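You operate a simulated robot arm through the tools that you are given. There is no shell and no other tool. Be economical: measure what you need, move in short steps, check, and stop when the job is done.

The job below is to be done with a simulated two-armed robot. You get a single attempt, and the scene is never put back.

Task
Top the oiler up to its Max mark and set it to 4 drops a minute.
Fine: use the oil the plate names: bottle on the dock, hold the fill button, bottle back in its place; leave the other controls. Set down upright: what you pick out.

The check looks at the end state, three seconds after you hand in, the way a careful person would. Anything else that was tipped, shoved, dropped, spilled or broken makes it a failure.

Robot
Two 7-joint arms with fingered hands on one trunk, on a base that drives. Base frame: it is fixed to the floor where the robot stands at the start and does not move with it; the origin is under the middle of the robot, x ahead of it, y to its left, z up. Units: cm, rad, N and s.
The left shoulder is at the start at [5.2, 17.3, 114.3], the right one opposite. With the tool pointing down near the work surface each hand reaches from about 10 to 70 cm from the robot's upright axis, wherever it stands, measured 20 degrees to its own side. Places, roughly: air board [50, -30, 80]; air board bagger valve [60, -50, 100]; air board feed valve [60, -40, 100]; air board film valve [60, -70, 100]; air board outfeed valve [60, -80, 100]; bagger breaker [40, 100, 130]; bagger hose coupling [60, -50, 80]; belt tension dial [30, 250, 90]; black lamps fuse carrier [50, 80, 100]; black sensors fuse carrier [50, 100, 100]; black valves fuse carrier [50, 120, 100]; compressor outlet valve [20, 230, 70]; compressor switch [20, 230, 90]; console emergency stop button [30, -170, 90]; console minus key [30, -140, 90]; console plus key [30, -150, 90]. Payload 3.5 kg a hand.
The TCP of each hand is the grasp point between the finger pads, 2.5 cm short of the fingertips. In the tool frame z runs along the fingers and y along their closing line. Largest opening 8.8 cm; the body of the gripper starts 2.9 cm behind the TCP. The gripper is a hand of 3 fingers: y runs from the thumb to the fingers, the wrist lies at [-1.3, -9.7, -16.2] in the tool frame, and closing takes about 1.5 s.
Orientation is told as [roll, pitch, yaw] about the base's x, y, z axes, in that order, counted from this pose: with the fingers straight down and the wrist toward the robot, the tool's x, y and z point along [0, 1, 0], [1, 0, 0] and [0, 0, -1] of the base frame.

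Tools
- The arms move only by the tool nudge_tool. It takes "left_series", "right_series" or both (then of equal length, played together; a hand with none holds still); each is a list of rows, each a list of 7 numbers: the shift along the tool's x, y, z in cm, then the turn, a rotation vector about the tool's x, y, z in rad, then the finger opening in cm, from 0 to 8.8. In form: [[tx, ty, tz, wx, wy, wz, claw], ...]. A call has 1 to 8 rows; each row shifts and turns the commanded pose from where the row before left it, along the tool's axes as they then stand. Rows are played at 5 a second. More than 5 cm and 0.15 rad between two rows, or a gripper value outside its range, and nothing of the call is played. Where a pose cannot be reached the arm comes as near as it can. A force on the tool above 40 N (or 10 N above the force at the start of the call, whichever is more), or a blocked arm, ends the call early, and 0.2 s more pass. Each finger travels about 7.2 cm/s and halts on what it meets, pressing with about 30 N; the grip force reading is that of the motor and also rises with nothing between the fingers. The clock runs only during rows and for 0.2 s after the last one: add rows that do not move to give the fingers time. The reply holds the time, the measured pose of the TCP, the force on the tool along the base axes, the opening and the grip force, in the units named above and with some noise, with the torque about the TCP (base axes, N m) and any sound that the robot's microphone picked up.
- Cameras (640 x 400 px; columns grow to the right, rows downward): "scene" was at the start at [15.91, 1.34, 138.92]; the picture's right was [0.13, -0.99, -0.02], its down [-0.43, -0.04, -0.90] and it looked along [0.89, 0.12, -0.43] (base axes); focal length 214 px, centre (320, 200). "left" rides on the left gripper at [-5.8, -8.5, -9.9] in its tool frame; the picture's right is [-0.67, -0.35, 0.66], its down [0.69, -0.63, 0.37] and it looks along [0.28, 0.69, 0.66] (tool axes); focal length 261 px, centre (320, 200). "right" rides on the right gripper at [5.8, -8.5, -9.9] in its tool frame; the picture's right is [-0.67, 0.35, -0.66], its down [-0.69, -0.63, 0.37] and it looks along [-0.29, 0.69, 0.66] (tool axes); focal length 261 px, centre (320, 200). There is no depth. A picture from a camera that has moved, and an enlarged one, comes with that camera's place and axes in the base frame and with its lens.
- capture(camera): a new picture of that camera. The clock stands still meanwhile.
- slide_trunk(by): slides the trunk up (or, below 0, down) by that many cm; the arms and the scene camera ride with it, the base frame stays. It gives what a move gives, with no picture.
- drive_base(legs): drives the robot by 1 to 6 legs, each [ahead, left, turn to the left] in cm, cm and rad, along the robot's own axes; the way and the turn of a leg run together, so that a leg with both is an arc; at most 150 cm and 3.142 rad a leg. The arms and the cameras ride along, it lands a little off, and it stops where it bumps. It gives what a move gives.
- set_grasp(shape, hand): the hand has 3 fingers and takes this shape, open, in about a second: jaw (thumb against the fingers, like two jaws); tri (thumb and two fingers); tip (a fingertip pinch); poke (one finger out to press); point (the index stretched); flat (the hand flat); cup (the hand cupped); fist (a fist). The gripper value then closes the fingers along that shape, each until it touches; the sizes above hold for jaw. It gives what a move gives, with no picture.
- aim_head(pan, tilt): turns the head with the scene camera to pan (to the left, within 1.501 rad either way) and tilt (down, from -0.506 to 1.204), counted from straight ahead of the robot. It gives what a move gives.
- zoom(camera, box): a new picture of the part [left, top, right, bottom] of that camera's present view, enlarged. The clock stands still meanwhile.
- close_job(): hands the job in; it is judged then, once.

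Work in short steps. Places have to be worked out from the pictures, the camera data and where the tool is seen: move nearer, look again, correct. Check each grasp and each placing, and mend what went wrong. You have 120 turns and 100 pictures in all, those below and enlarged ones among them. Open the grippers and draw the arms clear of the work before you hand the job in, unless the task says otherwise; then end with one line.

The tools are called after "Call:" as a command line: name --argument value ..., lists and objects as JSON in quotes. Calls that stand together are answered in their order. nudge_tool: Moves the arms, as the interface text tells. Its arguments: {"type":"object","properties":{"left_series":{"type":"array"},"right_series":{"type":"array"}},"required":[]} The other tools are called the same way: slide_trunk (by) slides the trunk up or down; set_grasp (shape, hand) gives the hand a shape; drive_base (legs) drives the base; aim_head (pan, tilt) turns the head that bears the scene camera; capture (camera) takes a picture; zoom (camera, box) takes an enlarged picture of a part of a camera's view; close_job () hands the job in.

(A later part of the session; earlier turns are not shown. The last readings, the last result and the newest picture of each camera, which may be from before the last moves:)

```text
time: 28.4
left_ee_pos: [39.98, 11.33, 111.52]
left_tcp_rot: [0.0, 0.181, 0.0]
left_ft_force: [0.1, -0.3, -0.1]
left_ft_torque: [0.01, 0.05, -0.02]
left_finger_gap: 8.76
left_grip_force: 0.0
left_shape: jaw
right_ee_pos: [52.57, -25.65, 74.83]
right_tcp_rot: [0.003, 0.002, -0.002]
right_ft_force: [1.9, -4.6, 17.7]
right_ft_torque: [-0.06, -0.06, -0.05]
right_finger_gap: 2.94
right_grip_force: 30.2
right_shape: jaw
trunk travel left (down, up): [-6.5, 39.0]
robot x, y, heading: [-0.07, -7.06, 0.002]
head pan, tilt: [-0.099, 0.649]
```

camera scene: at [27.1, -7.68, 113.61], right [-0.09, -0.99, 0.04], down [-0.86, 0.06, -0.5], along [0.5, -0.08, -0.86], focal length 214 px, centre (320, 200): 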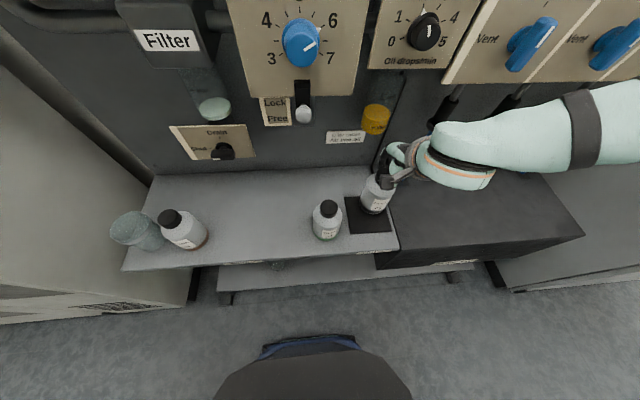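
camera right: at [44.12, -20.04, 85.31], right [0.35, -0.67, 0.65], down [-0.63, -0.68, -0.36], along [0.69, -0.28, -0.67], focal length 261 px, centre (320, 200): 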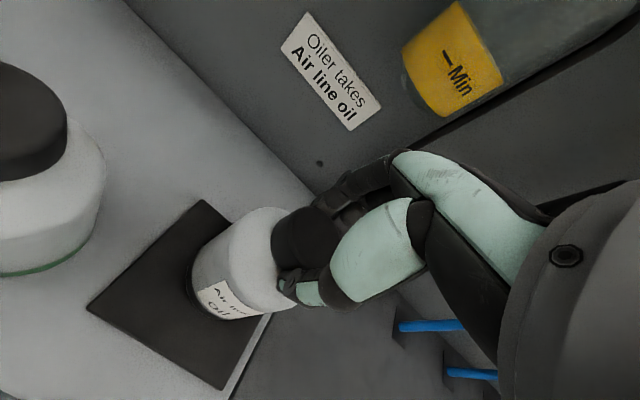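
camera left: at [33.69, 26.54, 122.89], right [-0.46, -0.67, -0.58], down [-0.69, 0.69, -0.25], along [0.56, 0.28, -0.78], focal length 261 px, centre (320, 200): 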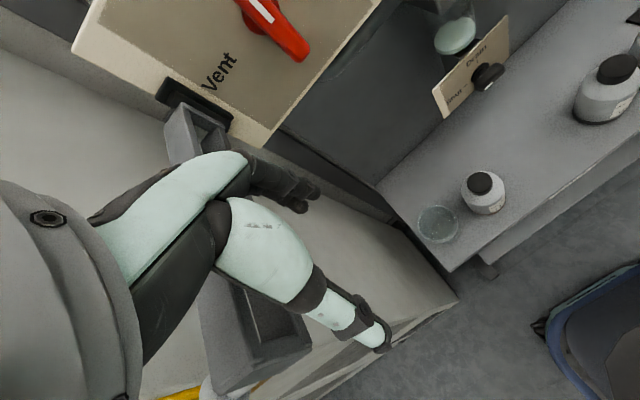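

Contact on the pad. I relieve the pressure slightly, open, and rise off.

Call:
nudge_tool --right_series '[[0, 0, -0.2, 0, 0, 0, 2], [0, 0, 0, 0, 0, 0, 3.2], [0, 0, 0, 0, 0, 0, 5], [0, 0, 0, 0, 0, 0, 7], [0, 0, 0, 0, 0, 0, 8.8], [0, 0, 0, 0, 0, 0, 8.8]]'

Call:
nudge_tool --right_series '[[0, 0, -2, 0, 0, 0, 8.8], [0, 0, -2, 0, 0, 0, 8.8], [0, -0.5, -2, 0, 0, 0, 8.8], [0, -1, -2, 0, 0, 0, 8.8], [0, -1, -2, 0, 0, 0, 8.8]]'

Call:
capture --camera "scene"

Call:
capture --camera "right"

```text
time: 29.8
left_ee_pos: [40.05, 11.27, 111.44]
left_tcp_rot: [-0.002, 0.18, 0.001]
left_ft_force: [0.6, 0.6, 0.0]
left_ft_torque: [-0.01, 0.02, -0.01]
left_finger_gap: 8.76
left_grip_force: 0.2
left_shape: jaw
right_ee_pos: [52.56, -25.64, 74.92]
right_tcp_rot: [0.001, 0.008, -0.002]
right_ft_force: [-0.6, -0.2, 0.3]
right_ft_torque: [0.04, 0.01, -0.02]
right_finger_gap: 8.75
right_grip_force: 0.0
right_shape: jaw
trunk travel left (down, up): [-6.5, 39.0]
robot x, y, heading: [-0.03, -7.11, -0.001]
head pan, tilt: [-0.099, 0.649]
```

```text
time: 31.0
left_ee_pos: [40.28, 11.26, 111.62]
left_tcp_rot: [-0.002, 0.181, 0.0]
left_ft_force: [0.0, -0.9, -0.2]
left_ft_torque: [0.01, 0.0, 0.0]
left_finger_gap: 8.79
left_grip_force: 0.1
left_shape: jaw
right_ee_pos: [50.08, -25.74, 84.84]
right_tcp_rot: [0.002, 0.008, -0.002]
right_ft_force: [0.4, -0.1, 0.5]
right_ft_torque: [0.0, 0.01, -0.01]
right_finger_gap: 8.76
right_grip_force: 0.1
right_shape: jaw
trunk travel left (down, up): [-6.5, 39.0]
robot x, y, heading: [0.15, -7.13, 0.001]
head pan, tilt: [-0.099, 0.649]
```

```text
65 pictures are left
camera scene: at [27.03, -7.66, 113.63], right [-0.09, -0.99, 0.04], down [-0.86, 0.06, -0.5], along [0.5, -0.08, -0.86], focal length 214 px, centre (320, 200)
```

scene: 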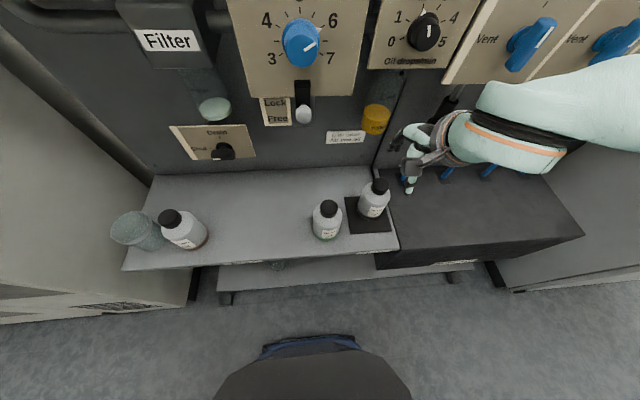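

```text
64 pictures are left
camera right: at [41.55, -20.05, 95.01], right [0.35, -0.67, 0.65], down [-0.63, -0.68, -0.36], along [0.69, -0.28, -0.67], focal length 261 px, centre (320, 200)
```

right: 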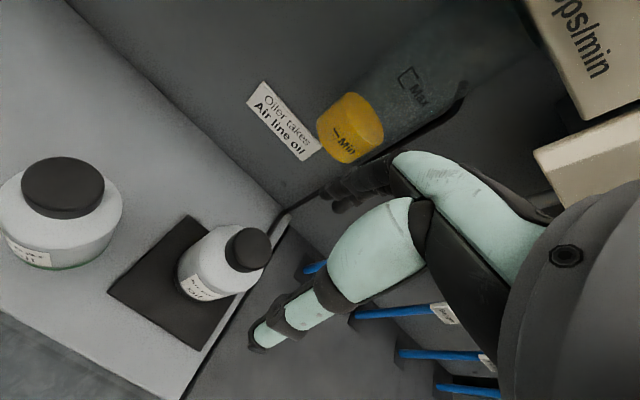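

Bottle stands upright on the dock pad. Next the fill button, triangulated at about [58.1, -24.1, 114], and the drops knob at [55.5, -23.3, 102.8]. I back the base off 15 cm and raise the trunk again.

Call:
drive_base --legs '[[-15, 0, 0]]'

Call:
slide_trunk --by 16

Call:
set_grasp --shape "poke" --hand "right"

```text
time: 32.4
left_ee_pos: [25.38, 11.26, 111.55]
left_tcp_rot: [0.0, 0.181, -0.002]
left_ft_force: [-0.1, -0.5, 0.0]
left_ft_torque: [-0.01, 0.0, -0.02]
left_finger_gap: 8.77
left_grip_force: 0.0
left_shape: jaw
right_ee_pos: [35.3, -25.84, 84.93]
right_tcp_rot: [0.003, 0.007, -0.003]
right_ft_force: [0.0, -0.4, 0.0]
right_ft_torque: [-0.02, 0.01, 0.04]
right_finger_gap: 8.72
right_grip_force: 0.1
right_shape: jaw
trunk travel left (down, up): [-6.5, 39.0]
robot x, y, heading: [-14.73, -6.63, -0.004]
head pan, tilt: [-0.099, 0.649]
```

```text
time: 34.2
left_ee_pos: [25.44, 11.4, 127.41]
left_tcp_rot: [0.0, 0.185, -0.002]
left_ft_force: [0.1, 0.6, -0.2]
left_ft_torque: [0.01, 0.0, 0.0]
left_finger_gap: 8.75
left_grip_force: 0.0
left_shape: jaw
right_ee_pos: [35.32, -25.82, 100.81]
right_tcp_rot: [0.001, 0.008, -0.004]
right_ft_force: [0.6, -0.3, -0.8]
right_ft_torque: [-0.02, -0.01, -0.01]
right_finger_gap: 8.77
right_grip_force: 0.0
right_shape: jaw
trunk travel left (down, up): [-22.5, 23.0]
robot x, y, heading: [-14.93, -7.1, 0.002]
head pan, tilt: [-0.099, 0.649]
```

```text
time: 35.1
left_ee_pos: [25.39, 11.27, 127.46]
left_tcp_rot: [0.001, 0.181, 0.0]
left_ft_force: [-0.5, 0.0, -0.2]
left_ft_torque: [0.01, -0.01, 0.02]
left_finger_gap: 8.78
left_grip_force: 0.1
left_shape: jaw
right_ee_pos: [35.24, -25.72, 100.9]
right_tcp_rot: [0.001, 0.008, -0.002]
right_ft_force: [0.3, -0.6, 0.3]
right_ft_torque: [0.02, -0.03, -0.01]
right_finger_gap: 0.0
right_grip_force: 0.2
right_shape: poke
trunk travel left (down, up): [-22.5, 23.0]
robot x, y, heading: [-14.5, -6.77, -0.002]
head pan, tilt: [-0.099, 0.649]
```

Now rotate the right hand so the fingers point forward (pitch about −π/2), in two calls.

Call:
nudge_tool --right_series '[[0, 0, 0, -0.143, 0, 0, 0], [0, 0, 0, -0.143, 0, 0, 0], [0, 0, 0, -0.143, 0, 0, 0], [0, 0, 0, -0.143, 0, 0, 0], [0, 0, 0, -0.143, 0, 0, 0], [0, 0, 0, -0.143, 0, 0, 0], [0, 0, 0, -0.143, 0, 0, 0], [0, 0, 0, -0.143, 0, 0, 0]]'

Call:
nudge_tool --right_series '[[0, 0, 0, -0.143, 0, 0, 0], [0, 0, 0, -0.143, 0, 0, 0], [0, 0, 0, -0.143, 0, 0, 0], [0, 3, 0, 0, 0, 0, 0], [0, 3, 0, 0, 0, 0, 0], [0, 3, 0, 0, 0, 0, 0], [0, 3, 0, 0, 0, 0, 0], [0, 0, 0, 0, 0, 0, 0]]'

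Call:
capture --camera "right"

Call:
capture --camera "scene"

```text
time: 36.9
left_ee_pos: [25.39, 11.33, 127.55]
left_tcp_rot: [0.001, 0.182, -0.001]
left_ft_force: [0.1, 0.2, 0.3]
left_ft_torque: [-0.01, 0.0, 0.04]
left_finger_gap: 8.78
left_grip_force: 0.1
left_shape: jaw
right_ee_pos: [32.77, -24.57, 135.53]
right_tcp_rot: [0.017, -1.107, -0.028]
right_ft_force: [-0.1, -0.5, 0.1]
right_ft_torque: [0.01, 0.04, 0.01]
right_finger_gap: 0.0
right_grip_force: 0.0
right_shape: poke
right hand out of reach, approached as far as the arm can: row 3, 4, 5, 6, 7, 8
trunk travel left (down, up): [-22.5, 23.0]
robot x, y, heading: [-15.07, -7.07, -0.003]
head pan, tilt: [-0.099, 0.649]
```

```text
time: 38.7
left_ee_pos: [25.4, 11.27, 127.49]
left_tcp_rot: [0.0, 0.181, -0.001]
left_ft_force: [0.5, -0.1, 0.2]
left_ft_torque: [-0.01, 0.02, -0.02]
left_finger_gap: 8.78
left_grip_force: 0.0
left_shape: jaw
right_ee_pos: [20.5, -24.13, 163.01]
right_tcp_rot: [0.358, -1.565, -0.362]
right_ft_force: [-0.2, 0.4, 0.4]
right_ft_torque: [-0.01, 0.01, 0.01]
right_finger_gap: 0.0
right_grip_force: 0.1
right_shape: poke
right hand out of reach, approached as far as the arm can: row 1, 2, 3
trunk travel left (down, up): [-22.5, 23.0]
robot x, y, heading: [-14.81, -6.96, -0.004]
head pan, tilt: [-0.099, 0.649]
```

```text
63 pictures are left
camera right: at [10.47, -18.41, 154.7], right [-0.66, -0.67, 0.35], down [0.36, -0.69, -0.63], along [0.66, -0.29, 0.69], focal length 261 px, centre (320, 200)
```

right: 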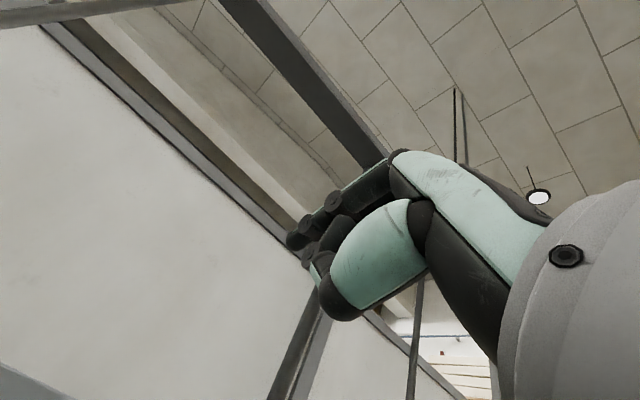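

```text
62 pictures are left
camera scene: at [-0.04, -7.68, 135.92], right [-0.1, -0.99, 0.01], down [-0.71, 0.06, -0.7], along [0.7, -0.08, -0.71], focal length 214 px, centre (320, 200)
```

scene: 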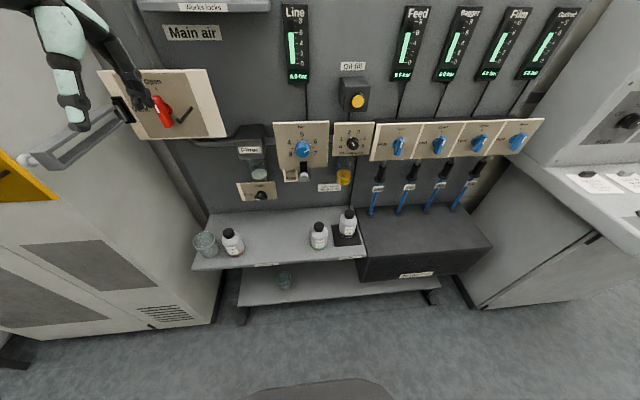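

Fingers now point forward, but the arm rose high. I bring it down and forward in free space.

Call:
nudge_tool --right_series '[[0, -3.5, 3, 0, 0, 0, 0], [0, -3.5, 3, 0, 0, 0, 0], [0, -3.5, 3, 0, 0, 0, 0], [0, -3.5, 3, 0, 0, 0, 0], [0, -3.5, 3, 0, 0, 0, 0], [0, -3.5, 3, 0, 0, 0, 0], [0, -3.5, 2, 0, 0, 0, 0], [0, -3.5, 0, 0, 0, 0, 0]]'

```text
time: 40.5
left_ee_pos: [25.34, 11.13, 127.55]
left_tcp_rot: [0.001, 0.182, -0.002]
left_ft_force: [1.1, -0.4, -0.2]
left_ft_torque: [0.03, -0.01, 0.0]
left_finger_gap: 8.77
left_grip_force: 0.1
left_shape: jaw
right_ee_pos: [23.26, -24.99, 155.06]
right_tcp_rot: [0.164, -1.55, -0.17]
right_ft_force: [-0.1, -0.1, 0.0]
right_ft_torque: [-0.05, -0.01, 0.01]
right_finger_gap: 0.0
right_grip_force: 0.2
right_shape: poke
right hand out of reach, approached as far as the arm can: row 2, 3, 4, 5, 6, 7, 8
trunk travel left (down, up): [-22.5, 23.0]
robot x, y, heading: [-14.97, -7.27, -0.002]
head pan, tilt: [-0.099, 0.649]
```

It still resists going down here; reaching further out should unbend the arm. I try forward first.

Call:
nudge_tool --right_series '[[0, 0, 4, 0, 0, 0, 0], [0, 0, 4, 0, 0, 0, 0], [0, 0, 4, 0, 0, 0, 0], [0, 0, 4, 0, 0, 0, 0], [0, -2, 2, 0, 0, 0, 0], [0, -2, 2, 0, 0, 0, 0], [0, -2, 0, 0, 0, 0, 0], [0, -2, 0, 0, 0, 0, 0]]'

Call:
aim_head --pan -0.5 --tilt 0.2

Call:
capture --camera "scene"

```text
time: 42.3
left_ee_pos: [25.42, 11.28, 127.56]
left_tcp_rot: [0.0, 0.18, -0.003]
left_ft_force: [0.0, -0.7, 0.1]
left_ft_torque: [-0.02, 0.0, 0.03]
left_finger_gap: 8.76
left_grip_force: 0.0
left_shape: jaw
right_ee_pos: [20.99, -24.83, 153.29]
right_tcp_rot: [0.224, -1.557, -0.227]
right_ft_force: [0.2, 0.4, -0.2]
right_ft_torque: [-0.04, -0.04, -0.02]
right_finger_gap: 0.0
right_grip_force: 0.1
right_shape: poke
right hand out of reach, approached as far as the arm can: row 1, 2, 3, 4, 5, 6, 7, 8
trunk travel left (down, up): [-22.5, 23.0]
robot x, y, heading: [-15.15, -7.09, -0.003]
head pan, tilt: [-0.099, 0.649]
```

```text
time: 43.2
left_ee_pos: [25.41, 11.29, 127.51]
left_tcp_rot: [-0.001, 0.182, -0.002]
left_ft_force: [0.5, 0.2, 0.2]
left_ft_torque: [0.01, -0.01, -0.01]
left_finger_gap: 8.79
left_grip_force: 0.0
left_shape: jaw
right_ee_pos: [20.96, -24.89, 153.18]
right_tcp_rot: [0.191, -1.557, -0.194]
right_ft_force: [1.3, 0.1, -0.4]
right_ft_torque: [0.0, -0.02, 0.02]
right_finger_gap: 0.0
right_grip_force: 0.0
right_shape: poke
trunk travel left (down, up): [-22.5, 23.0]
robot x, y, heading: [-14.74, -6.76, -0.003]
head pan, tilt: [-0.499, 0.201]
```

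```text
61 pictures are left
camera scene: at [0.1, -11.26, 140.04], right [-0.47, -0.88, 0.07], down [-0.31, 0.1, -0.95], along [0.82, -0.47, -0.32], focal length 214 px, centre (320, 200)
```

scene: 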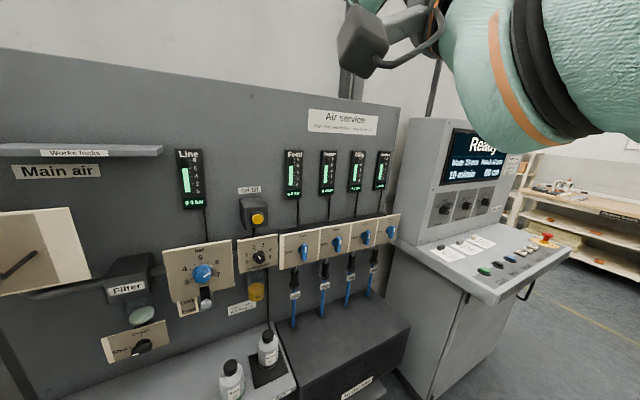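

The forearm is in an awkward elbow-up branch. I undo the pitch, go out farther ahead with the tool down, and then pitch about the wrist.

Call:
nudge_tool --right_series '[[0, -2, -2, 0.145, 0, 0, 0], [0, -2, -2, 0.145, 0, 0, 0], [0, -2, -2, 0.145, 0, 0, 0], [0, -2, -2, 0.145, 0, 0, 0], [0, 0, 0, 0.145, 0, 0, 0], [0, 0, 0, 0.145, 0, 0, 0], [0, 0, 0, 0.145, 0, 0, 0], [0, 0, 0, 0.145, 0, 0, 0]]'

Call:
nudge_tool --right_series '[[0, 0, 0, 0.145, 0, 0, 0], [0, 0, 0, 0.145, 0, 0, 0], [0, 0, 0, 0.145, 0, 0, 0], [0, 1, 0, 0, 0, 0, 0], [0, 0, 0, 0, 0, 0, 0]]'

```text
time: 45.0
left_ee_pos: [25.57, 11.44, 127.4]
left_tcp_rot: [0.0, 0.182, -0.002]
left_ft_force: [0.3, 0.9, -0.5]
left_ft_torque: [0.0, 0.04, 0.0]
left_finger_gap: 8.76
left_grip_force: 0.0
left_shape: jaw
right_ee_pos: [11.72, -24.84, 147.35]
right_tcp_rot: [0.002, -0.399, -0.004]
right_ft_force: [0.3, -0.7, 0.0]
right_ft_torque: [-0.01, 0.01, -0.03]
right_finger_gap: 0.0
right_grip_force: 0.1
right_shape: poke
trunk travel left (down, up): [-22.5, 23.0]
robot x, y, heading: [-14.87, -7.3, 0.001]
head pan, tilt: [-0.499, 0.201]
```

```text
time: 46.2
left_ee_pos: [25.42, 11.25, 127.54]
left_tcp_rot: [0.0, 0.181, -0.002]
left_ft_force: [0.3, 0.0, 1.0]
left_ft_torque: [0.0, -0.03, 0.01]
left_finger_gap: 8.78
left_grip_force: 0.0
left_shape: jaw
right_ee_pos: [12.35, -22.95, 141.41]
right_tcp_rot: [0.003, 0.03, -0.004]
right_ft_force: [0.1, 1.0, -0.1]
right_ft_torque: [0.02, -0.03, -0.01]
right_finger_gap: 0.03
right_grip_force: 0.0
right_shape: poke
right hand out of reach, approached as far as the arm can: row 2, 3
trunk travel left (down, up): [-22.5, 23.0]
robot x, y, heading: [-14.71, -6.71, -0.007]
head pan, tilt: [-0.499, 0.201]
```

Tool is down again at [12, -23, 141]. Now outward and down to about [45, -25, 110].

Call:
nudge_tool --right_series '[[0, 4, 0, 0, 0, 0, 0], [0, 4, 2, 0, 0, 0, 0], [0, 4, 3, 0, 0, 0, 0], [0, 4, 3, 0, 0, 0, 0], [0, 4, 3, 0, 0, 0, 0], [0, 4, 3, 0, 0, 0, 0], [0, 4, 3, 0, 0, 0, 0], [-1, 3, 3, 0, 0, 0, 0]]'

Call:
nudge_tool --right_series '[[-1, 1, 4, 0, 0, 0, 0], [0, 0, 4, 0, 0, 0, 0], [0, 0, 2, 0, 0, 0, 0], [0, 0, 0, 0, 0, 0, 0]]'

Call:
capture --camera "scene"

```text
time: 48.0
left_ee_pos: [25.77, 11.2, 127.33]
left_tcp_rot: [-0.001, 0.186, 0.0]
left_ft_force: [0.5, -0.5, -0.1]
left_ft_torque: [-0.01, 0.02, 0.02]
left_finger_gap: 8.73
left_grip_force: 0.1
left_shape: jaw
right_ee_pos: [39.85, -29.19, 120.81]
right_tcp_rot: [0.004, 0.033, -0.003]
right_ft_force: [0.1, -0.3, 0.2]
right_ft_torque: [0.02, 0.01, 0.01]
right_finger_gap: 0.0
right_grip_force: 0.1
right_shape: poke
right hand out of reach, approached as far as the arm can: row 1, 5, 6, 7, 8
trunk travel left (down, up): [-22.5, 23.0]
robot x, y, heading: [-14.72, -6.95, -0.001]
head pan, tilt: [-0.499, 0.201]
```

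```text
time: 49.0
left_ee_pos: [25.36, 11.19, 127.53]
left_tcp_rot: [0.001, 0.182, -0.002]
left_ft_force: [-0.7, 0.2, -0.4]
left_ft_torque: [0.0, -0.05, -0.02]
left_finger_gap: 8.77
left_grip_force: 0.0
left_shape: jaw
right_ee_pos: [40.17, -29.98, 111.05]
right_tcp_rot: [0.003, 0.031, -0.005]
right_ft_force: [-0.3, -0.1, 0.4]
right_ft_torque: [-0.01, 0.02, 0.0]
right_finger_gap: 0.01
right_grip_force: 0.0
right_shape: poke
trunk travel left (down, up): [-22.5, 23.0]
robot x, y, heading: [-14.67, -7.16, -0.002]
head pan, tilt: [-0.499, 0.201]
```

```text
60 pictures are left
camera scene: at [0.09, -11.27, 140.06], right [-0.48, -0.88, 0.07], down [-0.31, 0.1, -0.95], along [0.82, -0.47, -0.32], focal length 214 px, centre (320, 200)
```

scene: 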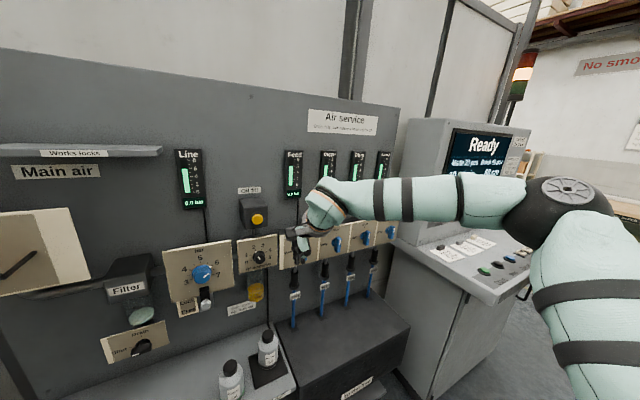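

The forearm comes in horizontally from the right, so the natural way forward is: roll the fingers to line up with the forearm (pointing left), then yaw everything to forward. First the roll, about the wrist.

Call:
nudge_tool --right_series '[[2.3, 0, -0.2, 0, 0.145, 0, 0], [2.3, 0, -0.2, 0, 0.145, 0, 0], [2.3, 0, -0.2, 0, 0.145, 0, 0], [2.3, 0, -0.2, 0, 0.145, 0, 0], [2.3, 0, -0.2, 0, 0.145, 0, 0], [2.3, 0, -0.2, 0, 0.145, 0, 0], [0, 0, 0, 0, 0, 0, 0]]'

```text
time: 50.6
left_ee_pos: [25.37, 11.41, 127.47]
left_tcp_rot: [-0.001, 0.181, -0.003]
left_ft_force: [-1.0, 0.3, 0.8]
left_ft_torque: [-0.02, -0.02, 0.01]
left_finger_gap: 8.78
left_grip_force: 0.0
left_shape: jaw
right_ee_pos: [40.36, -17.83, 116.81]
right_tcp_rot: [0.874, 0.031, -0.003]
right_ft_force: [-0.4, 0.1, -0.8]
right_ft_torque: [0.0, 0.02, 0.01]
right_finger_gap: 0.0
right_grip_force: 0.1
right_shape: poke
trunk travel left (down, up): [-22.5, 23.0]
robot x, y, heading: [-14.98, -6.63, -0.002]
head pan, tilt: [-0.499, 0.201]
```

Works without limits. Continue the roll, then begin the yaw about the wrist.

Call:
nudge_tool --right_series '[[2.3, 0, -0.2, 0, 0.14, 0, 0], [2.3, 0, -0.2, 0, 0.14, 0, 0], [2.3, 0, -0.2, 0, 0.14, 0, 0], [2.3, 0, -0.2, 0, 0.14, 0, 0], [2.3, 0, -0.2, 0, 0.137, 0, 0], [0, 0, 0, 0, 0, 0, 0]]'

Call:
nudge_tool --right_series '[[0, 2.35, -1.4, -0.145, 0, 0, 0], [0, 2.35, -1.4, -0.145, 0, 0, 0], [0, 2.35, -1.4, -0.145, 0, 0, 0], [0, 2.35, -1.4, -0.145, 0, 0, 0], [0, 0, 0, 0, 0, 0, 0]]'

```text
time: 52.0
left_ee_pos: [25.35, 11.33, 127.41]
left_tcp_rot: [0.0, 0.18, -0.002]
left_ft_force: [0.4, 0.7, 0.0]
left_ft_torque: [-0.02, 0.0, -0.02]
left_finger_gap: 8.77
left_grip_force: 0.2
left_shape: jaw
right_ee_pos: [40.63, -14.19, 128.96]
right_tcp_rot: [1.563, 0.035, -0.005]
right_ft_force: [0.8, 1.4, -0.3]
right_ft_torque: [0.03, -0.01, 0.01]
right_finger_gap: 0.0
right_grip_force: 0.1
right_shape: poke
right hand out of reach, approached as far as the arm can: row 5
trunk travel left (down, up): [-22.5, 23.0]
robot x, y, heading: [-14.89, -6.77, -0.001]
head pan, tilt: [-0.499, 0.201]
```

```text
time: 53.2
left_ee_pos: [25.42, 11.36, 127.38]
left_tcp_rot: [0.0, 0.181, -0.003]
left_ft_force: [-0.2, -0.1, 0.0]
left_ft_torque: [-0.01, -0.03, -0.03]
left_finger_gap: 8.77
left_grip_force: 0.0
left_shape: jaw
right_ee_pos: [48.48, -21.53, 128.55]
right_tcp_rot: [1.551, 0.024, -0.583]
right_ft_force: [0.2, -0.4, -0.6]
right_ft_torque: [0.02, -0.03, -0.02]
right_finger_gap: 0.02
right_grip_force: 0.1
right_shape: poke
trunk travel left (down, up): [-22.5, 23.0]
robot x, y, heading: [-14.81, -7.05, 0.001]
head pan, tilt: [-0.499, 0.201]
```

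Continue the yaw to fingers straight ahead.

Call:
nudge_tool --right_series '[[0, 2.0, -1.6, -0.142, 0, 0, 0], [0, 2.0, -1.6, -0.142, 0, 0, 0], [0, 2.0, -1.6, -0.142, 0, 0, 0], [0, 1.5, -1.6, -0.142, 0, 0, 0], [0, 1, -1.6, -0.142, 0, 0, 0], [0, 1, -1.6, -0.142, 0, 0, 0], [0, 1, -1.6, -0.136, 0, 0, 0], [0, 0, 0, 0, 0, 0, 0]]'

Call:
capture --camera "scene"

Call:
capture --camera "right"

```text
time: 55.0
left_ee_pos: [25.37, 11.23, 127.44]
left_tcp_rot: [0.0, 0.183, -0.003]
left_ft_force: [0.3, 0.4, 0.0]
left_ft_torque: [-0.04, 0.02, 0.02]
left_finger_gap: 8.75
left_grip_force: 0.0
left_shape: jaw
right_ee_pos: [44.26, -36.33, 128.57]
right_tcp_rot: [1.539, -0.002, -1.573]
right_ft_force: [0.4, -0.2, -0.4]
right_ft_torque: [-0.01, 0.0, 0.02]
right_finger_gap: 0.0
right_grip_force: 0.1
right_shape: poke
right hand out of reach, approached as far as the arm can: row 7
trunk travel left (down, up): [-22.5, 23.0]
robot x, y, heading: [-14.68, -6.93, -0.003]
head pan, tilt: [-0.499, 0.201]
```

```text
59 pictures are left
camera scene: at [0.13, -11.29, 140.05], right [-0.47, -0.88, 0.07], down [-0.31, 0.1, -0.95], along [0.82, -0.47, -0.32], focal length 214 px, centre (320, 200)
```

scene: 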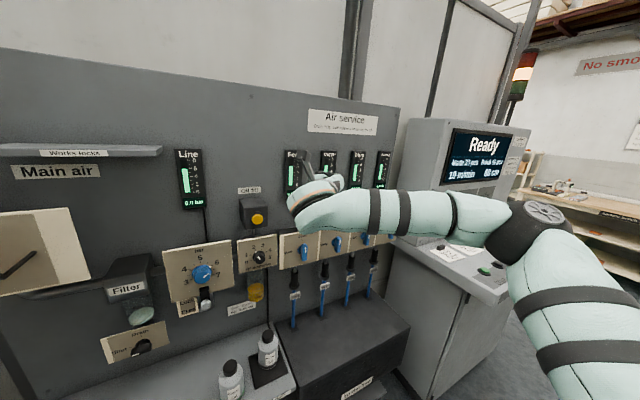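

```text
58 pictures are left
camera right: at [34.51, -27.97, 134.75], right [-0.68, -0.35, -0.65], down [0.34, 0.63, -0.7], along [0.65, -0.7, -0.31], focal length 261 px, centre (320, 200)
```

right: 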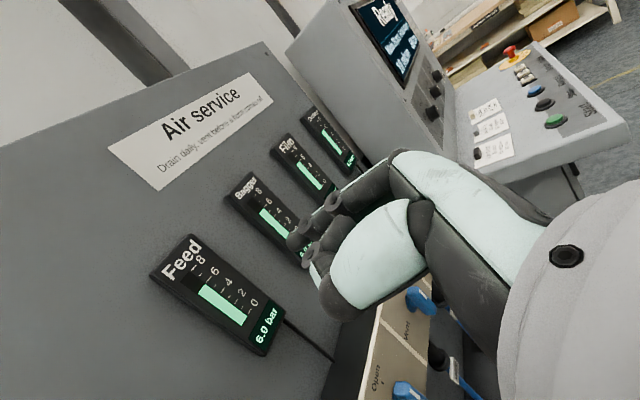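

Hand points forward now. The index tip is about [0.2, 0.8, 2.7] in the tool frame. I move to a standoff before the button, TCP ≈ [48, -23.3, 114].

Call:
nudge_tool --right_series '[[-2, -2, 0, 0, 0.03, 0, 0], [-2, -2, 0, 0, 0, 0, 0], [-2, -2, 0, 0, 0, 0, 0], [-2, -2, 0, 0, 0, 0, 0], [-2, -2, 1, 0, 0, 0, 0], [-2, -2, 1, 0, 0, 0, 0], [-2, -1, 1, 0, 0, 0, 0], [-0.8, 0, 0.7, 0, 0, 0, 0]]'

Call:
aim_head --pan -0.25 --tilt 0.45

Call:
capture --camera "scene"

Call:
capture --camera "right"

```text
time: 56.8
left_ee_pos: [25.38, 11.22, 127.45]
left_tcp_rot: [0.0, 0.182, -0.002]
left_ft_force: [0.1, -0.3, -0.2]
left_ft_torque: [0.01, 0.0, 0.03]
left_finger_gap: 8.76
left_grip_force: 0.0
left_shape: jaw
right_ee_pos: [40.34, -35.73, 117.22]
right_tcp_rot: [1.57, 0.0, -1.57]
right_ft_force: [0.6, 0.2, 0.8]
right_ft_torque: [0.0, -0.04, 0.01]
right_finger_gap: 0.01
right_grip_force: 0.2
right_shape: poke
right hand out of reach, approached as far as the arm can: row 1, 2, 3, 4, 5, 6, 7, 8
trunk travel left (down, up): [-22.5, 23.0]
robot x, y, heading: [-14.93, -7.11, -0.002]
head pan, tilt: [-0.499, 0.201]
```

```text
time: 57.6
left_ee_pos: [25.4, 11.27, 127.53]
left_tcp_rot: [0.001, 0.183, -0.002]
left_ft_force: [0.4, -0.4, -0.8]
left_ft_torque: [-0.05, 0.02, 0.02]
left_finger_gap: 8.75
left_grip_force: 0.0
left_shape: jaw
right_ee_pos: [40.31, -35.67, 117.24]
right_tcp_rot: [1.569, 0.001, -1.569]
right_ft_force: [0.8, 0.1, 0.7]
right_ft_torque: [0.01, -0.03, 0.02]
right_finger_gap: 0.01
right_grip_force: 0.1
right_shape: poke
trunk travel left (down, up): [-22.5, 23.0]
robot x, y, heading: [-15.31, -6.86, -0.003]
head pan, tilt: [-0.25, 0.45]
```

```text
57 pictures are left
camera scene: at [0.49, -9.09, 137.66], right [-0.25, -0.97, 0.03], down [-0.54, 0.11, -0.83], along [0.8, -0.22, -0.55], focal length 214 px, centre (320, 200)
```

scene: 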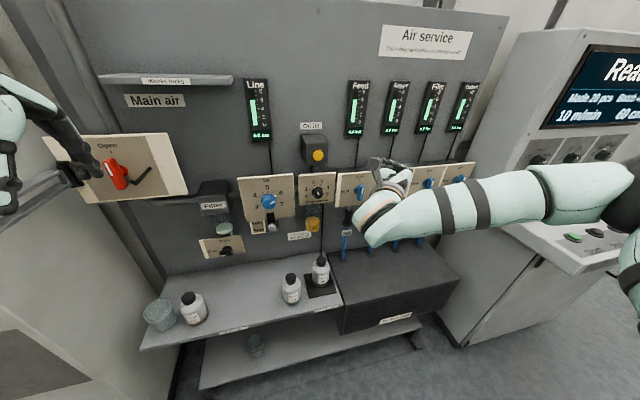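

```text
56 pictures are left
camera right: at [30.28, -27.39, 123.19], right [-0.66, -0.35, -0.67], down [0.36, 0.63, -0.69], along [0.66, -0.69, -0.29], focal length 261 px, centre (320, 200)
```

right: 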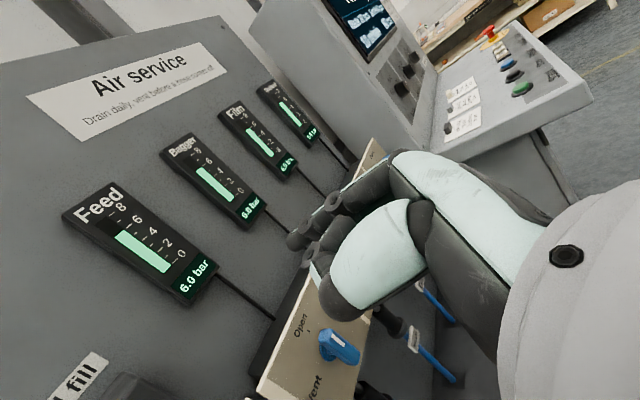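

The wrist limits lateral reach here, so I use the base: left 12.5 cm, and lower the hand with the trunk 3.4 cm.

Call:
drive_base --legs '[[0, 12.5, 0]]'

Call:
slide_trunk --by -3.4

Call:
capture --camera "scene"

Call:
capture --camera "right"

```text
time: 58.9
left_ee_pos: [25.39, 23.75, 127.55]
left_tcp_rot: [0.001, 0.182, 0.002]
left_ft_force: [0.1, 0.0, -0.4]
left_ft_torque: [-0.01, 0.0, -0.01]
left_finger_gap: 8.79
left_grip_force: 0.1
left_shape: jaw
right_ee_pos: [40.38, -23.29, 117.29]
right_tcp_rot: [1.568, 0.0, -1.571]
right_ft_force: [-0.4, -1.2, 0.3]
right_ft_torque: [0.01, -0.01, -0.01]
right_finger_gap: 0.0
right_grip_force: 0.1
right_shape: poke
trunk travel left (down, up): [-22.5, 23.0]
robot x, y, heading: [-14.84, 5.45, -0.0]
head pan, tilt: [-0.25, 0.45]
```

```text
time: 59.6
left_ee_pos: [25.19, 24.0, 124.05]
left_tcp_rot: [0.001, 0.181, -0.001]
left_ft_force: [-0.4, 0.3, -0.4]
left_ft_torque: [-0.02, -0.04, 0.02]
left_finger_gap: 8.74
left_grip_force: 0.0
left_shape: jaw
right_ee_pos: [40.3, -23.23, 113.98]
right_tcp_rot: [1.57, -0.001, -1.569]
right_ft_force: [0.2, 0.0, 0.5]
right_ft_torque: [0.02, 0.01, 0.03]
right_finger_gap: 0.02
right_grip_force: 0.1
right_shape: poke
trunk travel left (down, up): [-19.1, 26.4]
robot x, y, heading: [-14.95, 5.7, -0.002]
head pan, tilt: [-0.25, 0.45]
```

```text
55 pictures are left
camera scene: at [2.69, 3.52, 133.44], right [-0.24, -0.97, 0.05], down [-0.58, 0.11, -0.81], along [0.78, -0.22, -0.59], focal length 214 px, centre (320, 200)
```

scene: 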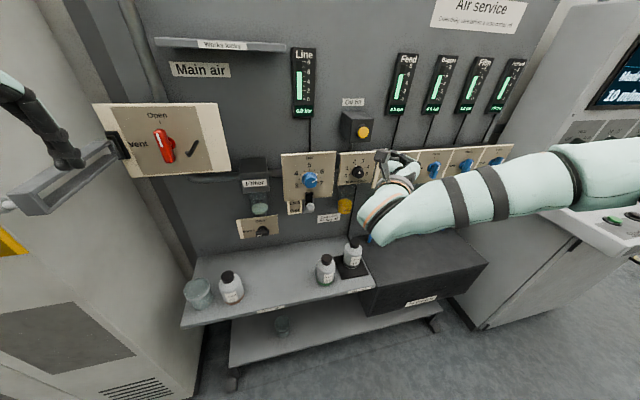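

```text
54 pictures are left
camera right: at [30.21, -14.79, 119.84], right [-0.66, -0.35, -0.67], down [0.36, 0.63, -0.69], along [0.66, -0.69, -0.28], focal length 261 px, centre (320, 200)
```

right: 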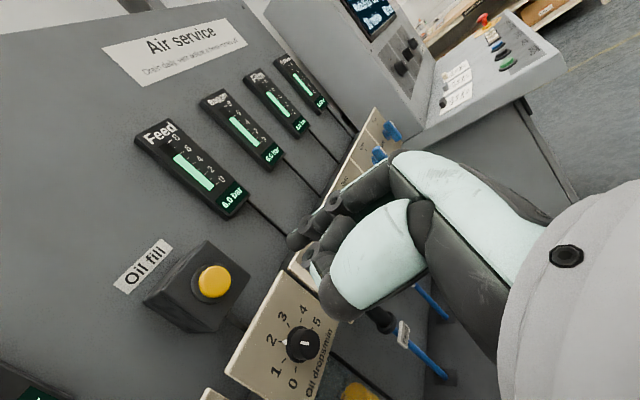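

Alignment looks right: button at [58.1, -24.2, 114], tip at ~[43, -24, 114.2]. I zoom to see which finger really leads.

Call:
zoom --camera "right" --box '[260, 140, 440, 340]'

Call:
zoom --camera "scene" --box '[320, 90, 440, 220]'

```text
2.00 times, centred on (350, 240) of right
camera zoom: at [30.21, -14.79, 119.84], right [-0.66, -0.35, -0.67], down [0.36, 0.63, -0.69], along [0.66, -0.69, -0.28], focal length 521 px, centre (260, 120)
```

zoom: 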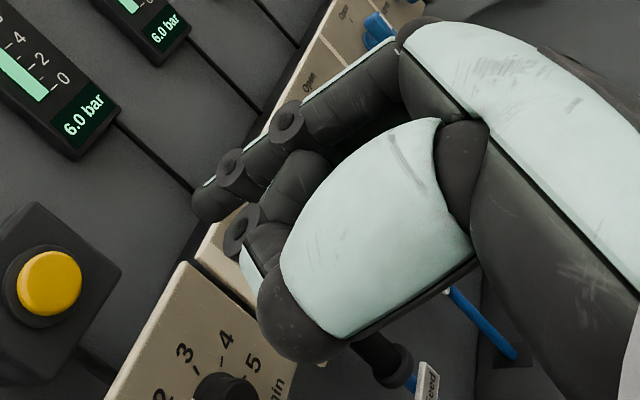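

```text
3.08 times, centred on (380, 155) of scene
camera zoom: at [2.69, 3.52, 133.44], right [-0.24, -0.97, 0.05], down [-0.58, 0.11, -0.81], along [0.78, -0.22, -0.59], focal length 660 px, centre (135, 338)
```

zoom: 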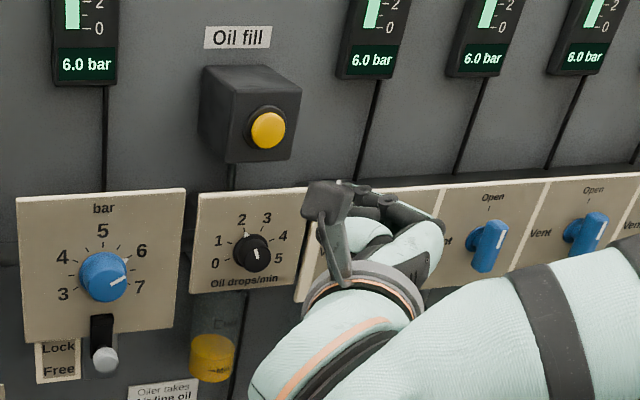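

The index leads. Its exact length is uncertain, so I drive forward 9 cm and look again.

Call:
drive_base --legs '[[9, 0, 0]]'

Call:
capture --camera "right"

Call:
zoom --camera "scene" --box '[300, 60, 460, 220]'

```text
time: 60.7
left_ee_pos: [34.48, 23.86, 124.13]
left_tcp_rot: [0.0, 0.181, -0.001]
left_ft_force: [0.7, -0.2, 0.0]
left_ft_torque: [0.03, 0.0, 0.01]
left_finger_gap: 8.76
left_grip_force: 0.1
left_shape: jaw
right_ee_pos: [49.36, -23.18, 113.98]
right_tcp_rot: [1.569, -0.001, -1.568]
right_ft_force: [0.3, -0.5, 0.8]
right_ft_torque: [0.02, 0.01, -0.04]
right_finger_gap: 0.01
right_grip_force: 0.0
right_shape: poke
trunk travel left (down, up): [-19.1, 26.4]
robot x, y, heading: [-5.63, 5.53, -0.003]
head pan, tilt: [-0.25, 0.45]
```

```text
51 pictures are left
camera right: at [39.35, -14.82, 119.82], right [-0.66, -0.35, -0.67], down [0.36, 0.63, -0.69], along [0.66, -0.69, -0.29], focal length 261 px, centre (320, 200)
```

right: 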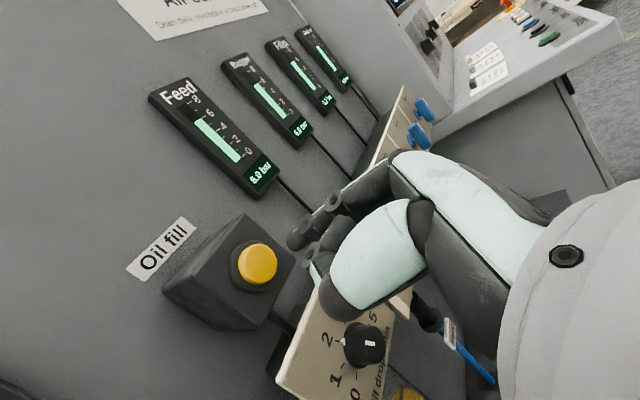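

```text
2.50 times, centred on (380, 140) of scene
camera zoom: at [11.81, 3.48, 133.44], right [-0.24, -0.97, 0.05], down [-0.58, 0.11, -0.81], along [0.78, -0.22, -0.59], focal length 536 px, centre (170, 350)
```

zoom: 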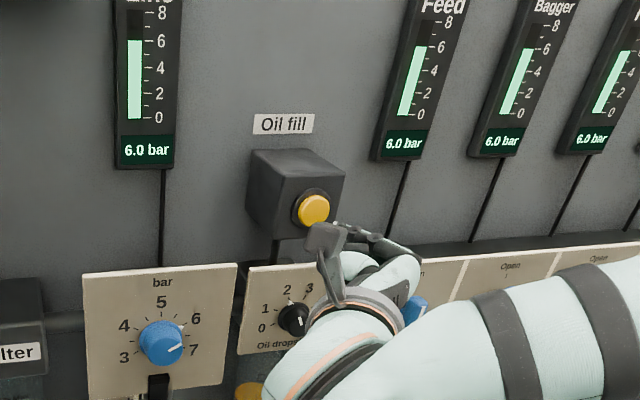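

Tip is ~[53.9, -24.4, 113.9], button cap ~[58.3, -24.3, 113.7]: aligned, gap about 4 cm. I advance 3 cm and check the view of the bowl as well.

Call:
nudge_tool --right_series '[[0, 0, 1, 0, 0, 0, 0], [0, 0, 1, 0, 0, 0, 0], [0, 0, 1, 0, 0, 0, 0], [0, 0, 0, 0, 0, 0, 0]]'

Call:
capture --camera "right"

Call:
zoom --camera "scene" --box '[300, 100, 460, 260]'

```text
time: 61.7
left_ee_pos: [34.45, 23.93, 124.15]
left_tcp_rot: [0.0, 0.179, 0.0]
left_ft_force: [-0.8, 0.5, -0.5]
left_ft_torque: [0.0, -0.03, 0.01]
left_finger_gap: 8.76
left_grip_force: 0.0
left_shape: jaw
right_ee_pos: [52.36, -23.27, 113.96]
right_tcp_rot: [1.569, 0.002, -1.566]
right_ft_force: [0.3, -0.7, -0.2]
right_ft_torque: [0.0, -0.01, 0.01]
right_finger_gap: 0.0
right_grip_force: 0.1
right_shape: poke
trunk travel left (down, up): [-19.1, 26.4]
robot x, y, heading: [-5.6, 5.95, -0.005]
head pan, tilt: [-0.25, 0.45]
```

```text
49 pictures are left
camera right: at [42.24, -14.92, 119.87], right [-0.66, -0.35, -0.67], down [0.36, 0.63, -0.69], along [0.66, -0.69, -0.29], focal length 261 px, centre (320, 200)
```

right: 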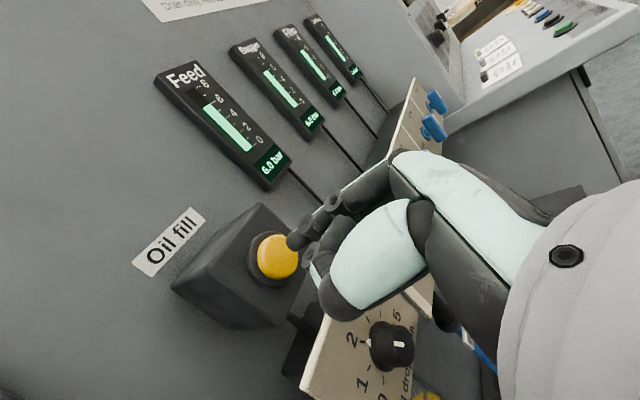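

```text
2.50 times, centred on (380, 180) of scene
camera zoom: at [11.8, 3.48, 133.44], right [-0.24, -0.97, 0.05], down [-0.58, 0.11, -0.81], along [0.78, -0.22, -0.59], focal length 536 px, centre (170, 250)
```

zoom: 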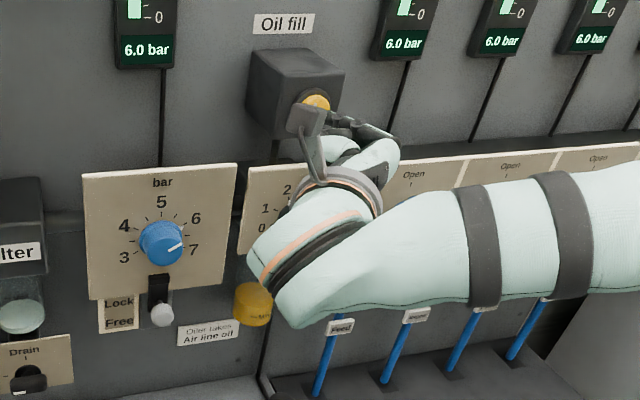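

The hand hides the Max mark from the head camera. I yaw the left hand so its camera looks at the oiler bowl.

Call:
nudge_tool --left_series '[[0, 0, 0, 0, 0, 0.145, 8.8], [0, 0, 0, 0, 0, 0.145, 8.8], [0, 0, 0, 0, 0, 0.145, 8.8], [0, 0, 0, 0, 0, 0.145, 8.8], [0, 0, 0, 0, 0, 0.145, 8.8], [0, 0, 0, 0, 0, 0.145, 8.8], [0, 0, 0, 0, 0, 0.145, 8.8], [0, 0, 0, 0, 0, 0.145, 8.8]]'

Call:
capture --camera "left"

```text
time: 63.5
left_ee_pos: [34.43, 23.97, 124.09]
left_tcp_rot: [-0.155, 0.094, -1.024]
left_ft_force: [-0.8, -0.6, -0.1]
left_ft_torque: [0.0, -0.02, -0.02]
left_finger_gap: 8.75
left_grip_force: 0.0
left_shape: jaw
left hand out of reach, approached as far as the arm can: row 8
right_ee_pos: [52.42, -23.19, 113.92]
right_tcp_rot: [1.568, 0.001, -1.565]
right_ft_force: [-1.1, -0.2, 0.1]
right_ft_torque: [0.04, -0.01, -0.01]
right_finger_gap: 0.01
right_grip_force: 0.0
right_shape: poke
trunk travel left (down, up): [-19.1, 26.4]
robot x, y, heading: [-5.84, 5.46, 0.003]
head pan, tilt: [-0.25, 0.45]
```

```text
47 pictures are left
camera left: at [27.12, 28.23, 135.61], right [-0.86, -0.06, -0.51], down [0.18, 0.9, -0.41], along [0.48, -0.44, -0.76], focal length 261 px, centre (320, 200)
```

left: 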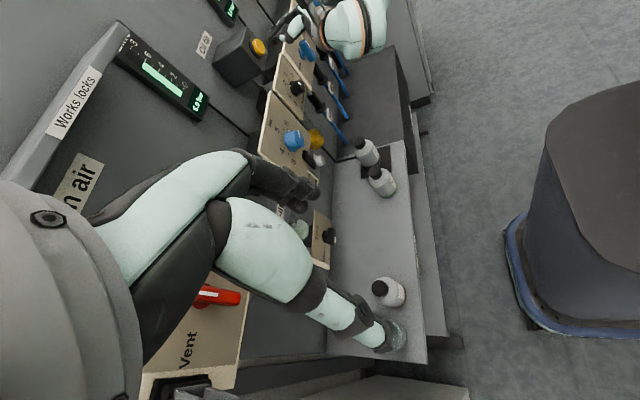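

Call:
zoom --camera "left" --box '[270, 70, 370, 170]'

```text
4.00 times, centred on (320, 120) of left
camera zoom: at [27.12, 28.23, 135.61], right [-0.86, -0.06, -0.51], down [0.18, 0.9, -0.41], along [0.48, -0.44, -0.76], focal length 1043 px, centre (320, 520)
```

zoom: 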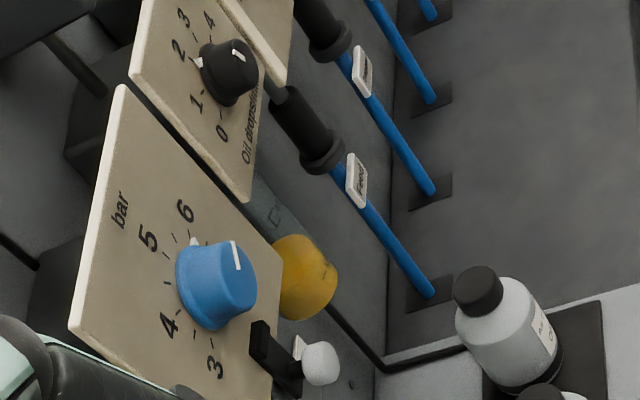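

From here the left camera sees the level, the faint Max bracket and the knob. Now I press gently, in small steps, watching the force.

Call:
nudge_tool --right_series '[[0, 0, 0.4, 0, 0, 0, 0], [0, 0, 0.3, 0, 0, 0, 0], [0, 0, 0, 0, 0, 0, 0]]'

Call:
zoom --camera "right" --box '[200, 170, 360, 320]'

```text
time: 64.3
left_ee_pos: [34.51, 23.83, 124.18]
left_tcp_rot: [-0.154, 0.094, -1.021]
left_ft_force: [-1.1, -0.6, -0.2]
left_ft_torque: [-0.02, -0.01, -0.01]
left_finger_gap: 8.77
left_grip_force: 0.1
left_shape: jaw
right_ee_pos: [52.87, -23.64, 114.0]
right_tcp_rot: [1.567, 0.001, -1.565]
right_ft_force: [0.9, -0.1, -0.3]
right_ft_torque: [-0.02, -0.03, 0.0]
right_finger_gap: 0.0
right_grip_force: 0.0
right_shape: poke
right hand out of reach, approached as far as the arm can: row 1
trunk travel left (down, up): [-19.1, 26.4]
robot x, y, heading: [-5.76, 5.81, 0.003]
head pan, tilt: [-0.25, 0.45]
```

```text
2.67 times, centred on (280, 245) of right
camera zoom: at [42.82, -15.25, 119.94], right [-0.66, -0.35, -0.67], down [0.36, 0.63, -0.69], along [0.66, -0.69, -0.29], focal length 695 px, centre (427, 80)
```

zoom: 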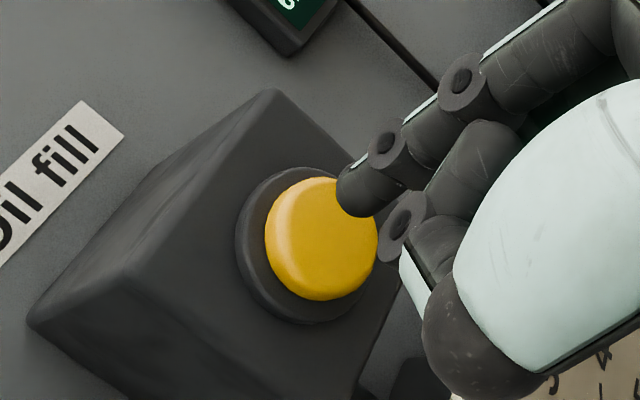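

The sideways drift (−0.4 in y) shows the reach edge. I back off 1 cm, shift the base 2 cm left, and re-aim slightly lower.

Call:
nudge_tool --right_series '[[0, 0, -0.7, 0, 0, 0, 0], [0, 0, -0.5, 0, 0, 0, 0]]'

Call:
drive_base --legs '[[0, 2.5, 0]]'

Call:
nudge_tool --right_series '[[-0.2, 1, 0, 0, 0, 0, 0], [-0.2, 1, 0, 0, 0, 0, 0], [0, 0, 0, 0, 0, 0, 0]]'

```text
time: 64.9
left_ee_pos: [34.54, 24.0, 124.17]
left_tcp_rot: [-0.154, 0.094, -1.022]
left_ft_force: [-0.1, -0.3, 0.3]
left_ft_torque: [0.03, 0.02, 0.01]
left_finger_gap: 8.76
left_grip_force: 0.0
left_shape: jaw
right_ee_pos: [51.74, -23.39, 113.98]
right_tcp_rot: [1.568, -0.002, -1.57]
right_ft_force: [0.0, 0.6, 0.4]
right_ft_torque: [0.01, 0.02, 0.02]
right_finger_gap: 0.0
right_grip_force: 0.1
right_shape: poke
trunk travel left (down, up): [-19.1, 26.4]
robot x, y, heading: [-5.68, 5.66, -0.004]
head pan, tilt: [-0.25, 0.45]
```

```text
time: 65.8
left_ee_pos: [34.43, 25.91, 124.17]
left_tcp_rot: [-0.154, 0.096, -1.025]
left_ft_force: [-0.3, -0.5, 0.3]
left_ft_torque: [0.02, 0.0, 0.03]
left_finger_gap: 8.76
left_grip_force: 0.1
left_shape: jaw
right_ee_pos: [51.67, -21.39, 114.04]
right_tcp_rot: [1.568, 0.002, -1.567]
right_ft_force: [-0.3, -0.3, 0.7]
right_ft_torque: [0.04, -0.01, 0.05]
right_finger_gap: 0.01
right_grip_force: 0.1
right_shape: poke
trunk travel left (down, up): [-19.1, 26.4]
robot x, y, heading: [-6.01, 8.1, -0.004]
head pan, tilt: [-0.25, 0.45]
```

```text
time: 66.5
left_ee_pos: [34.4, 26.39, 124.16]
left_tcp_rot: [-0.156, 0.094, -1.025]
left_ft_force: [0.7, 0.4, 0.1]
left_ft_torque: [-0.02, -0.01, -0.05]
left_finger_gap: 8.78
left_grip_force: 0.0
left_shape: jaw
right_ee_pos: [51.81, -23.03, 113.53]
right_tcp_rot: [1.569, -0.002, -1.57]
right_ft_force: [0.0, 0.6, 0.4]
right_ft_torque: [0.0, -0.03, -0.04]
right_finger_gap: 0.0
right_grip_force: 0.1
right_shape: poke
trunk travel left (down, up): [-19.1, 26.4]
robot x, y, heading: [-6.02, 8.07, -0.003]
head pan, tilt: [-0.25, 0.45]
```

Aligned at y −23.0, z 113.5. Advance in small steps until the button gives some force.

Call:
nudge_tool --right_series '[[0, 0, 0.6, 0, 0, 0, 0], [0, 0, 0.5, 0, 0, 0, 0], [0, 0, 0.3, 0, 0, 0, 0]]'

Call:
zoom --camera "right" --box '[200, 170, 360, 320]'

```text
time: 67.3
left_ee_pos: [34.52, 26.24, 124.14]
left_tcp_rot: [-0.157, 0.097, -1.025]
left_ft_force: [-1.3, 0.4, -0.1]
left_ft_torque: [-0.04, -0.05, 0.01]
left_finger_gap: 8.78
left_grip_force: 0.1
left_shape: jaw
right_ee_pos: [53.17, -23.1, 113.64]
right_tcp_rot: [1.568, 0.0, -1.57]
right_ft_force: [0.7, 0.5, 0.3]
right_ft_torque: [0.01, 0.01, 0.01]
right_finger_gap: 0.0
right_grip_force: 0.0
right_shape: poke
trunk travel left (down, up): [-19.1, 26.4]
robot x, y, heading: [-5.77, 8.04, -0.005]
head pan, tilt: [-0.25, 0.45]
```

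```text
2.67 times, centred on (280, 245) of right
camera zoom: at [43.1, -14.73, 119.5], right [-0.66, -0.35, -0.67], down [0.36, 0.63, -0.69], along [0.66, -0.69, -0.29], focal length 695 px, centre (427, 80)
```

zoom: 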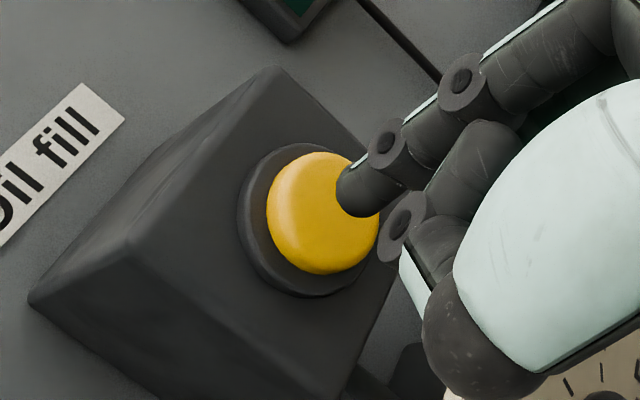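

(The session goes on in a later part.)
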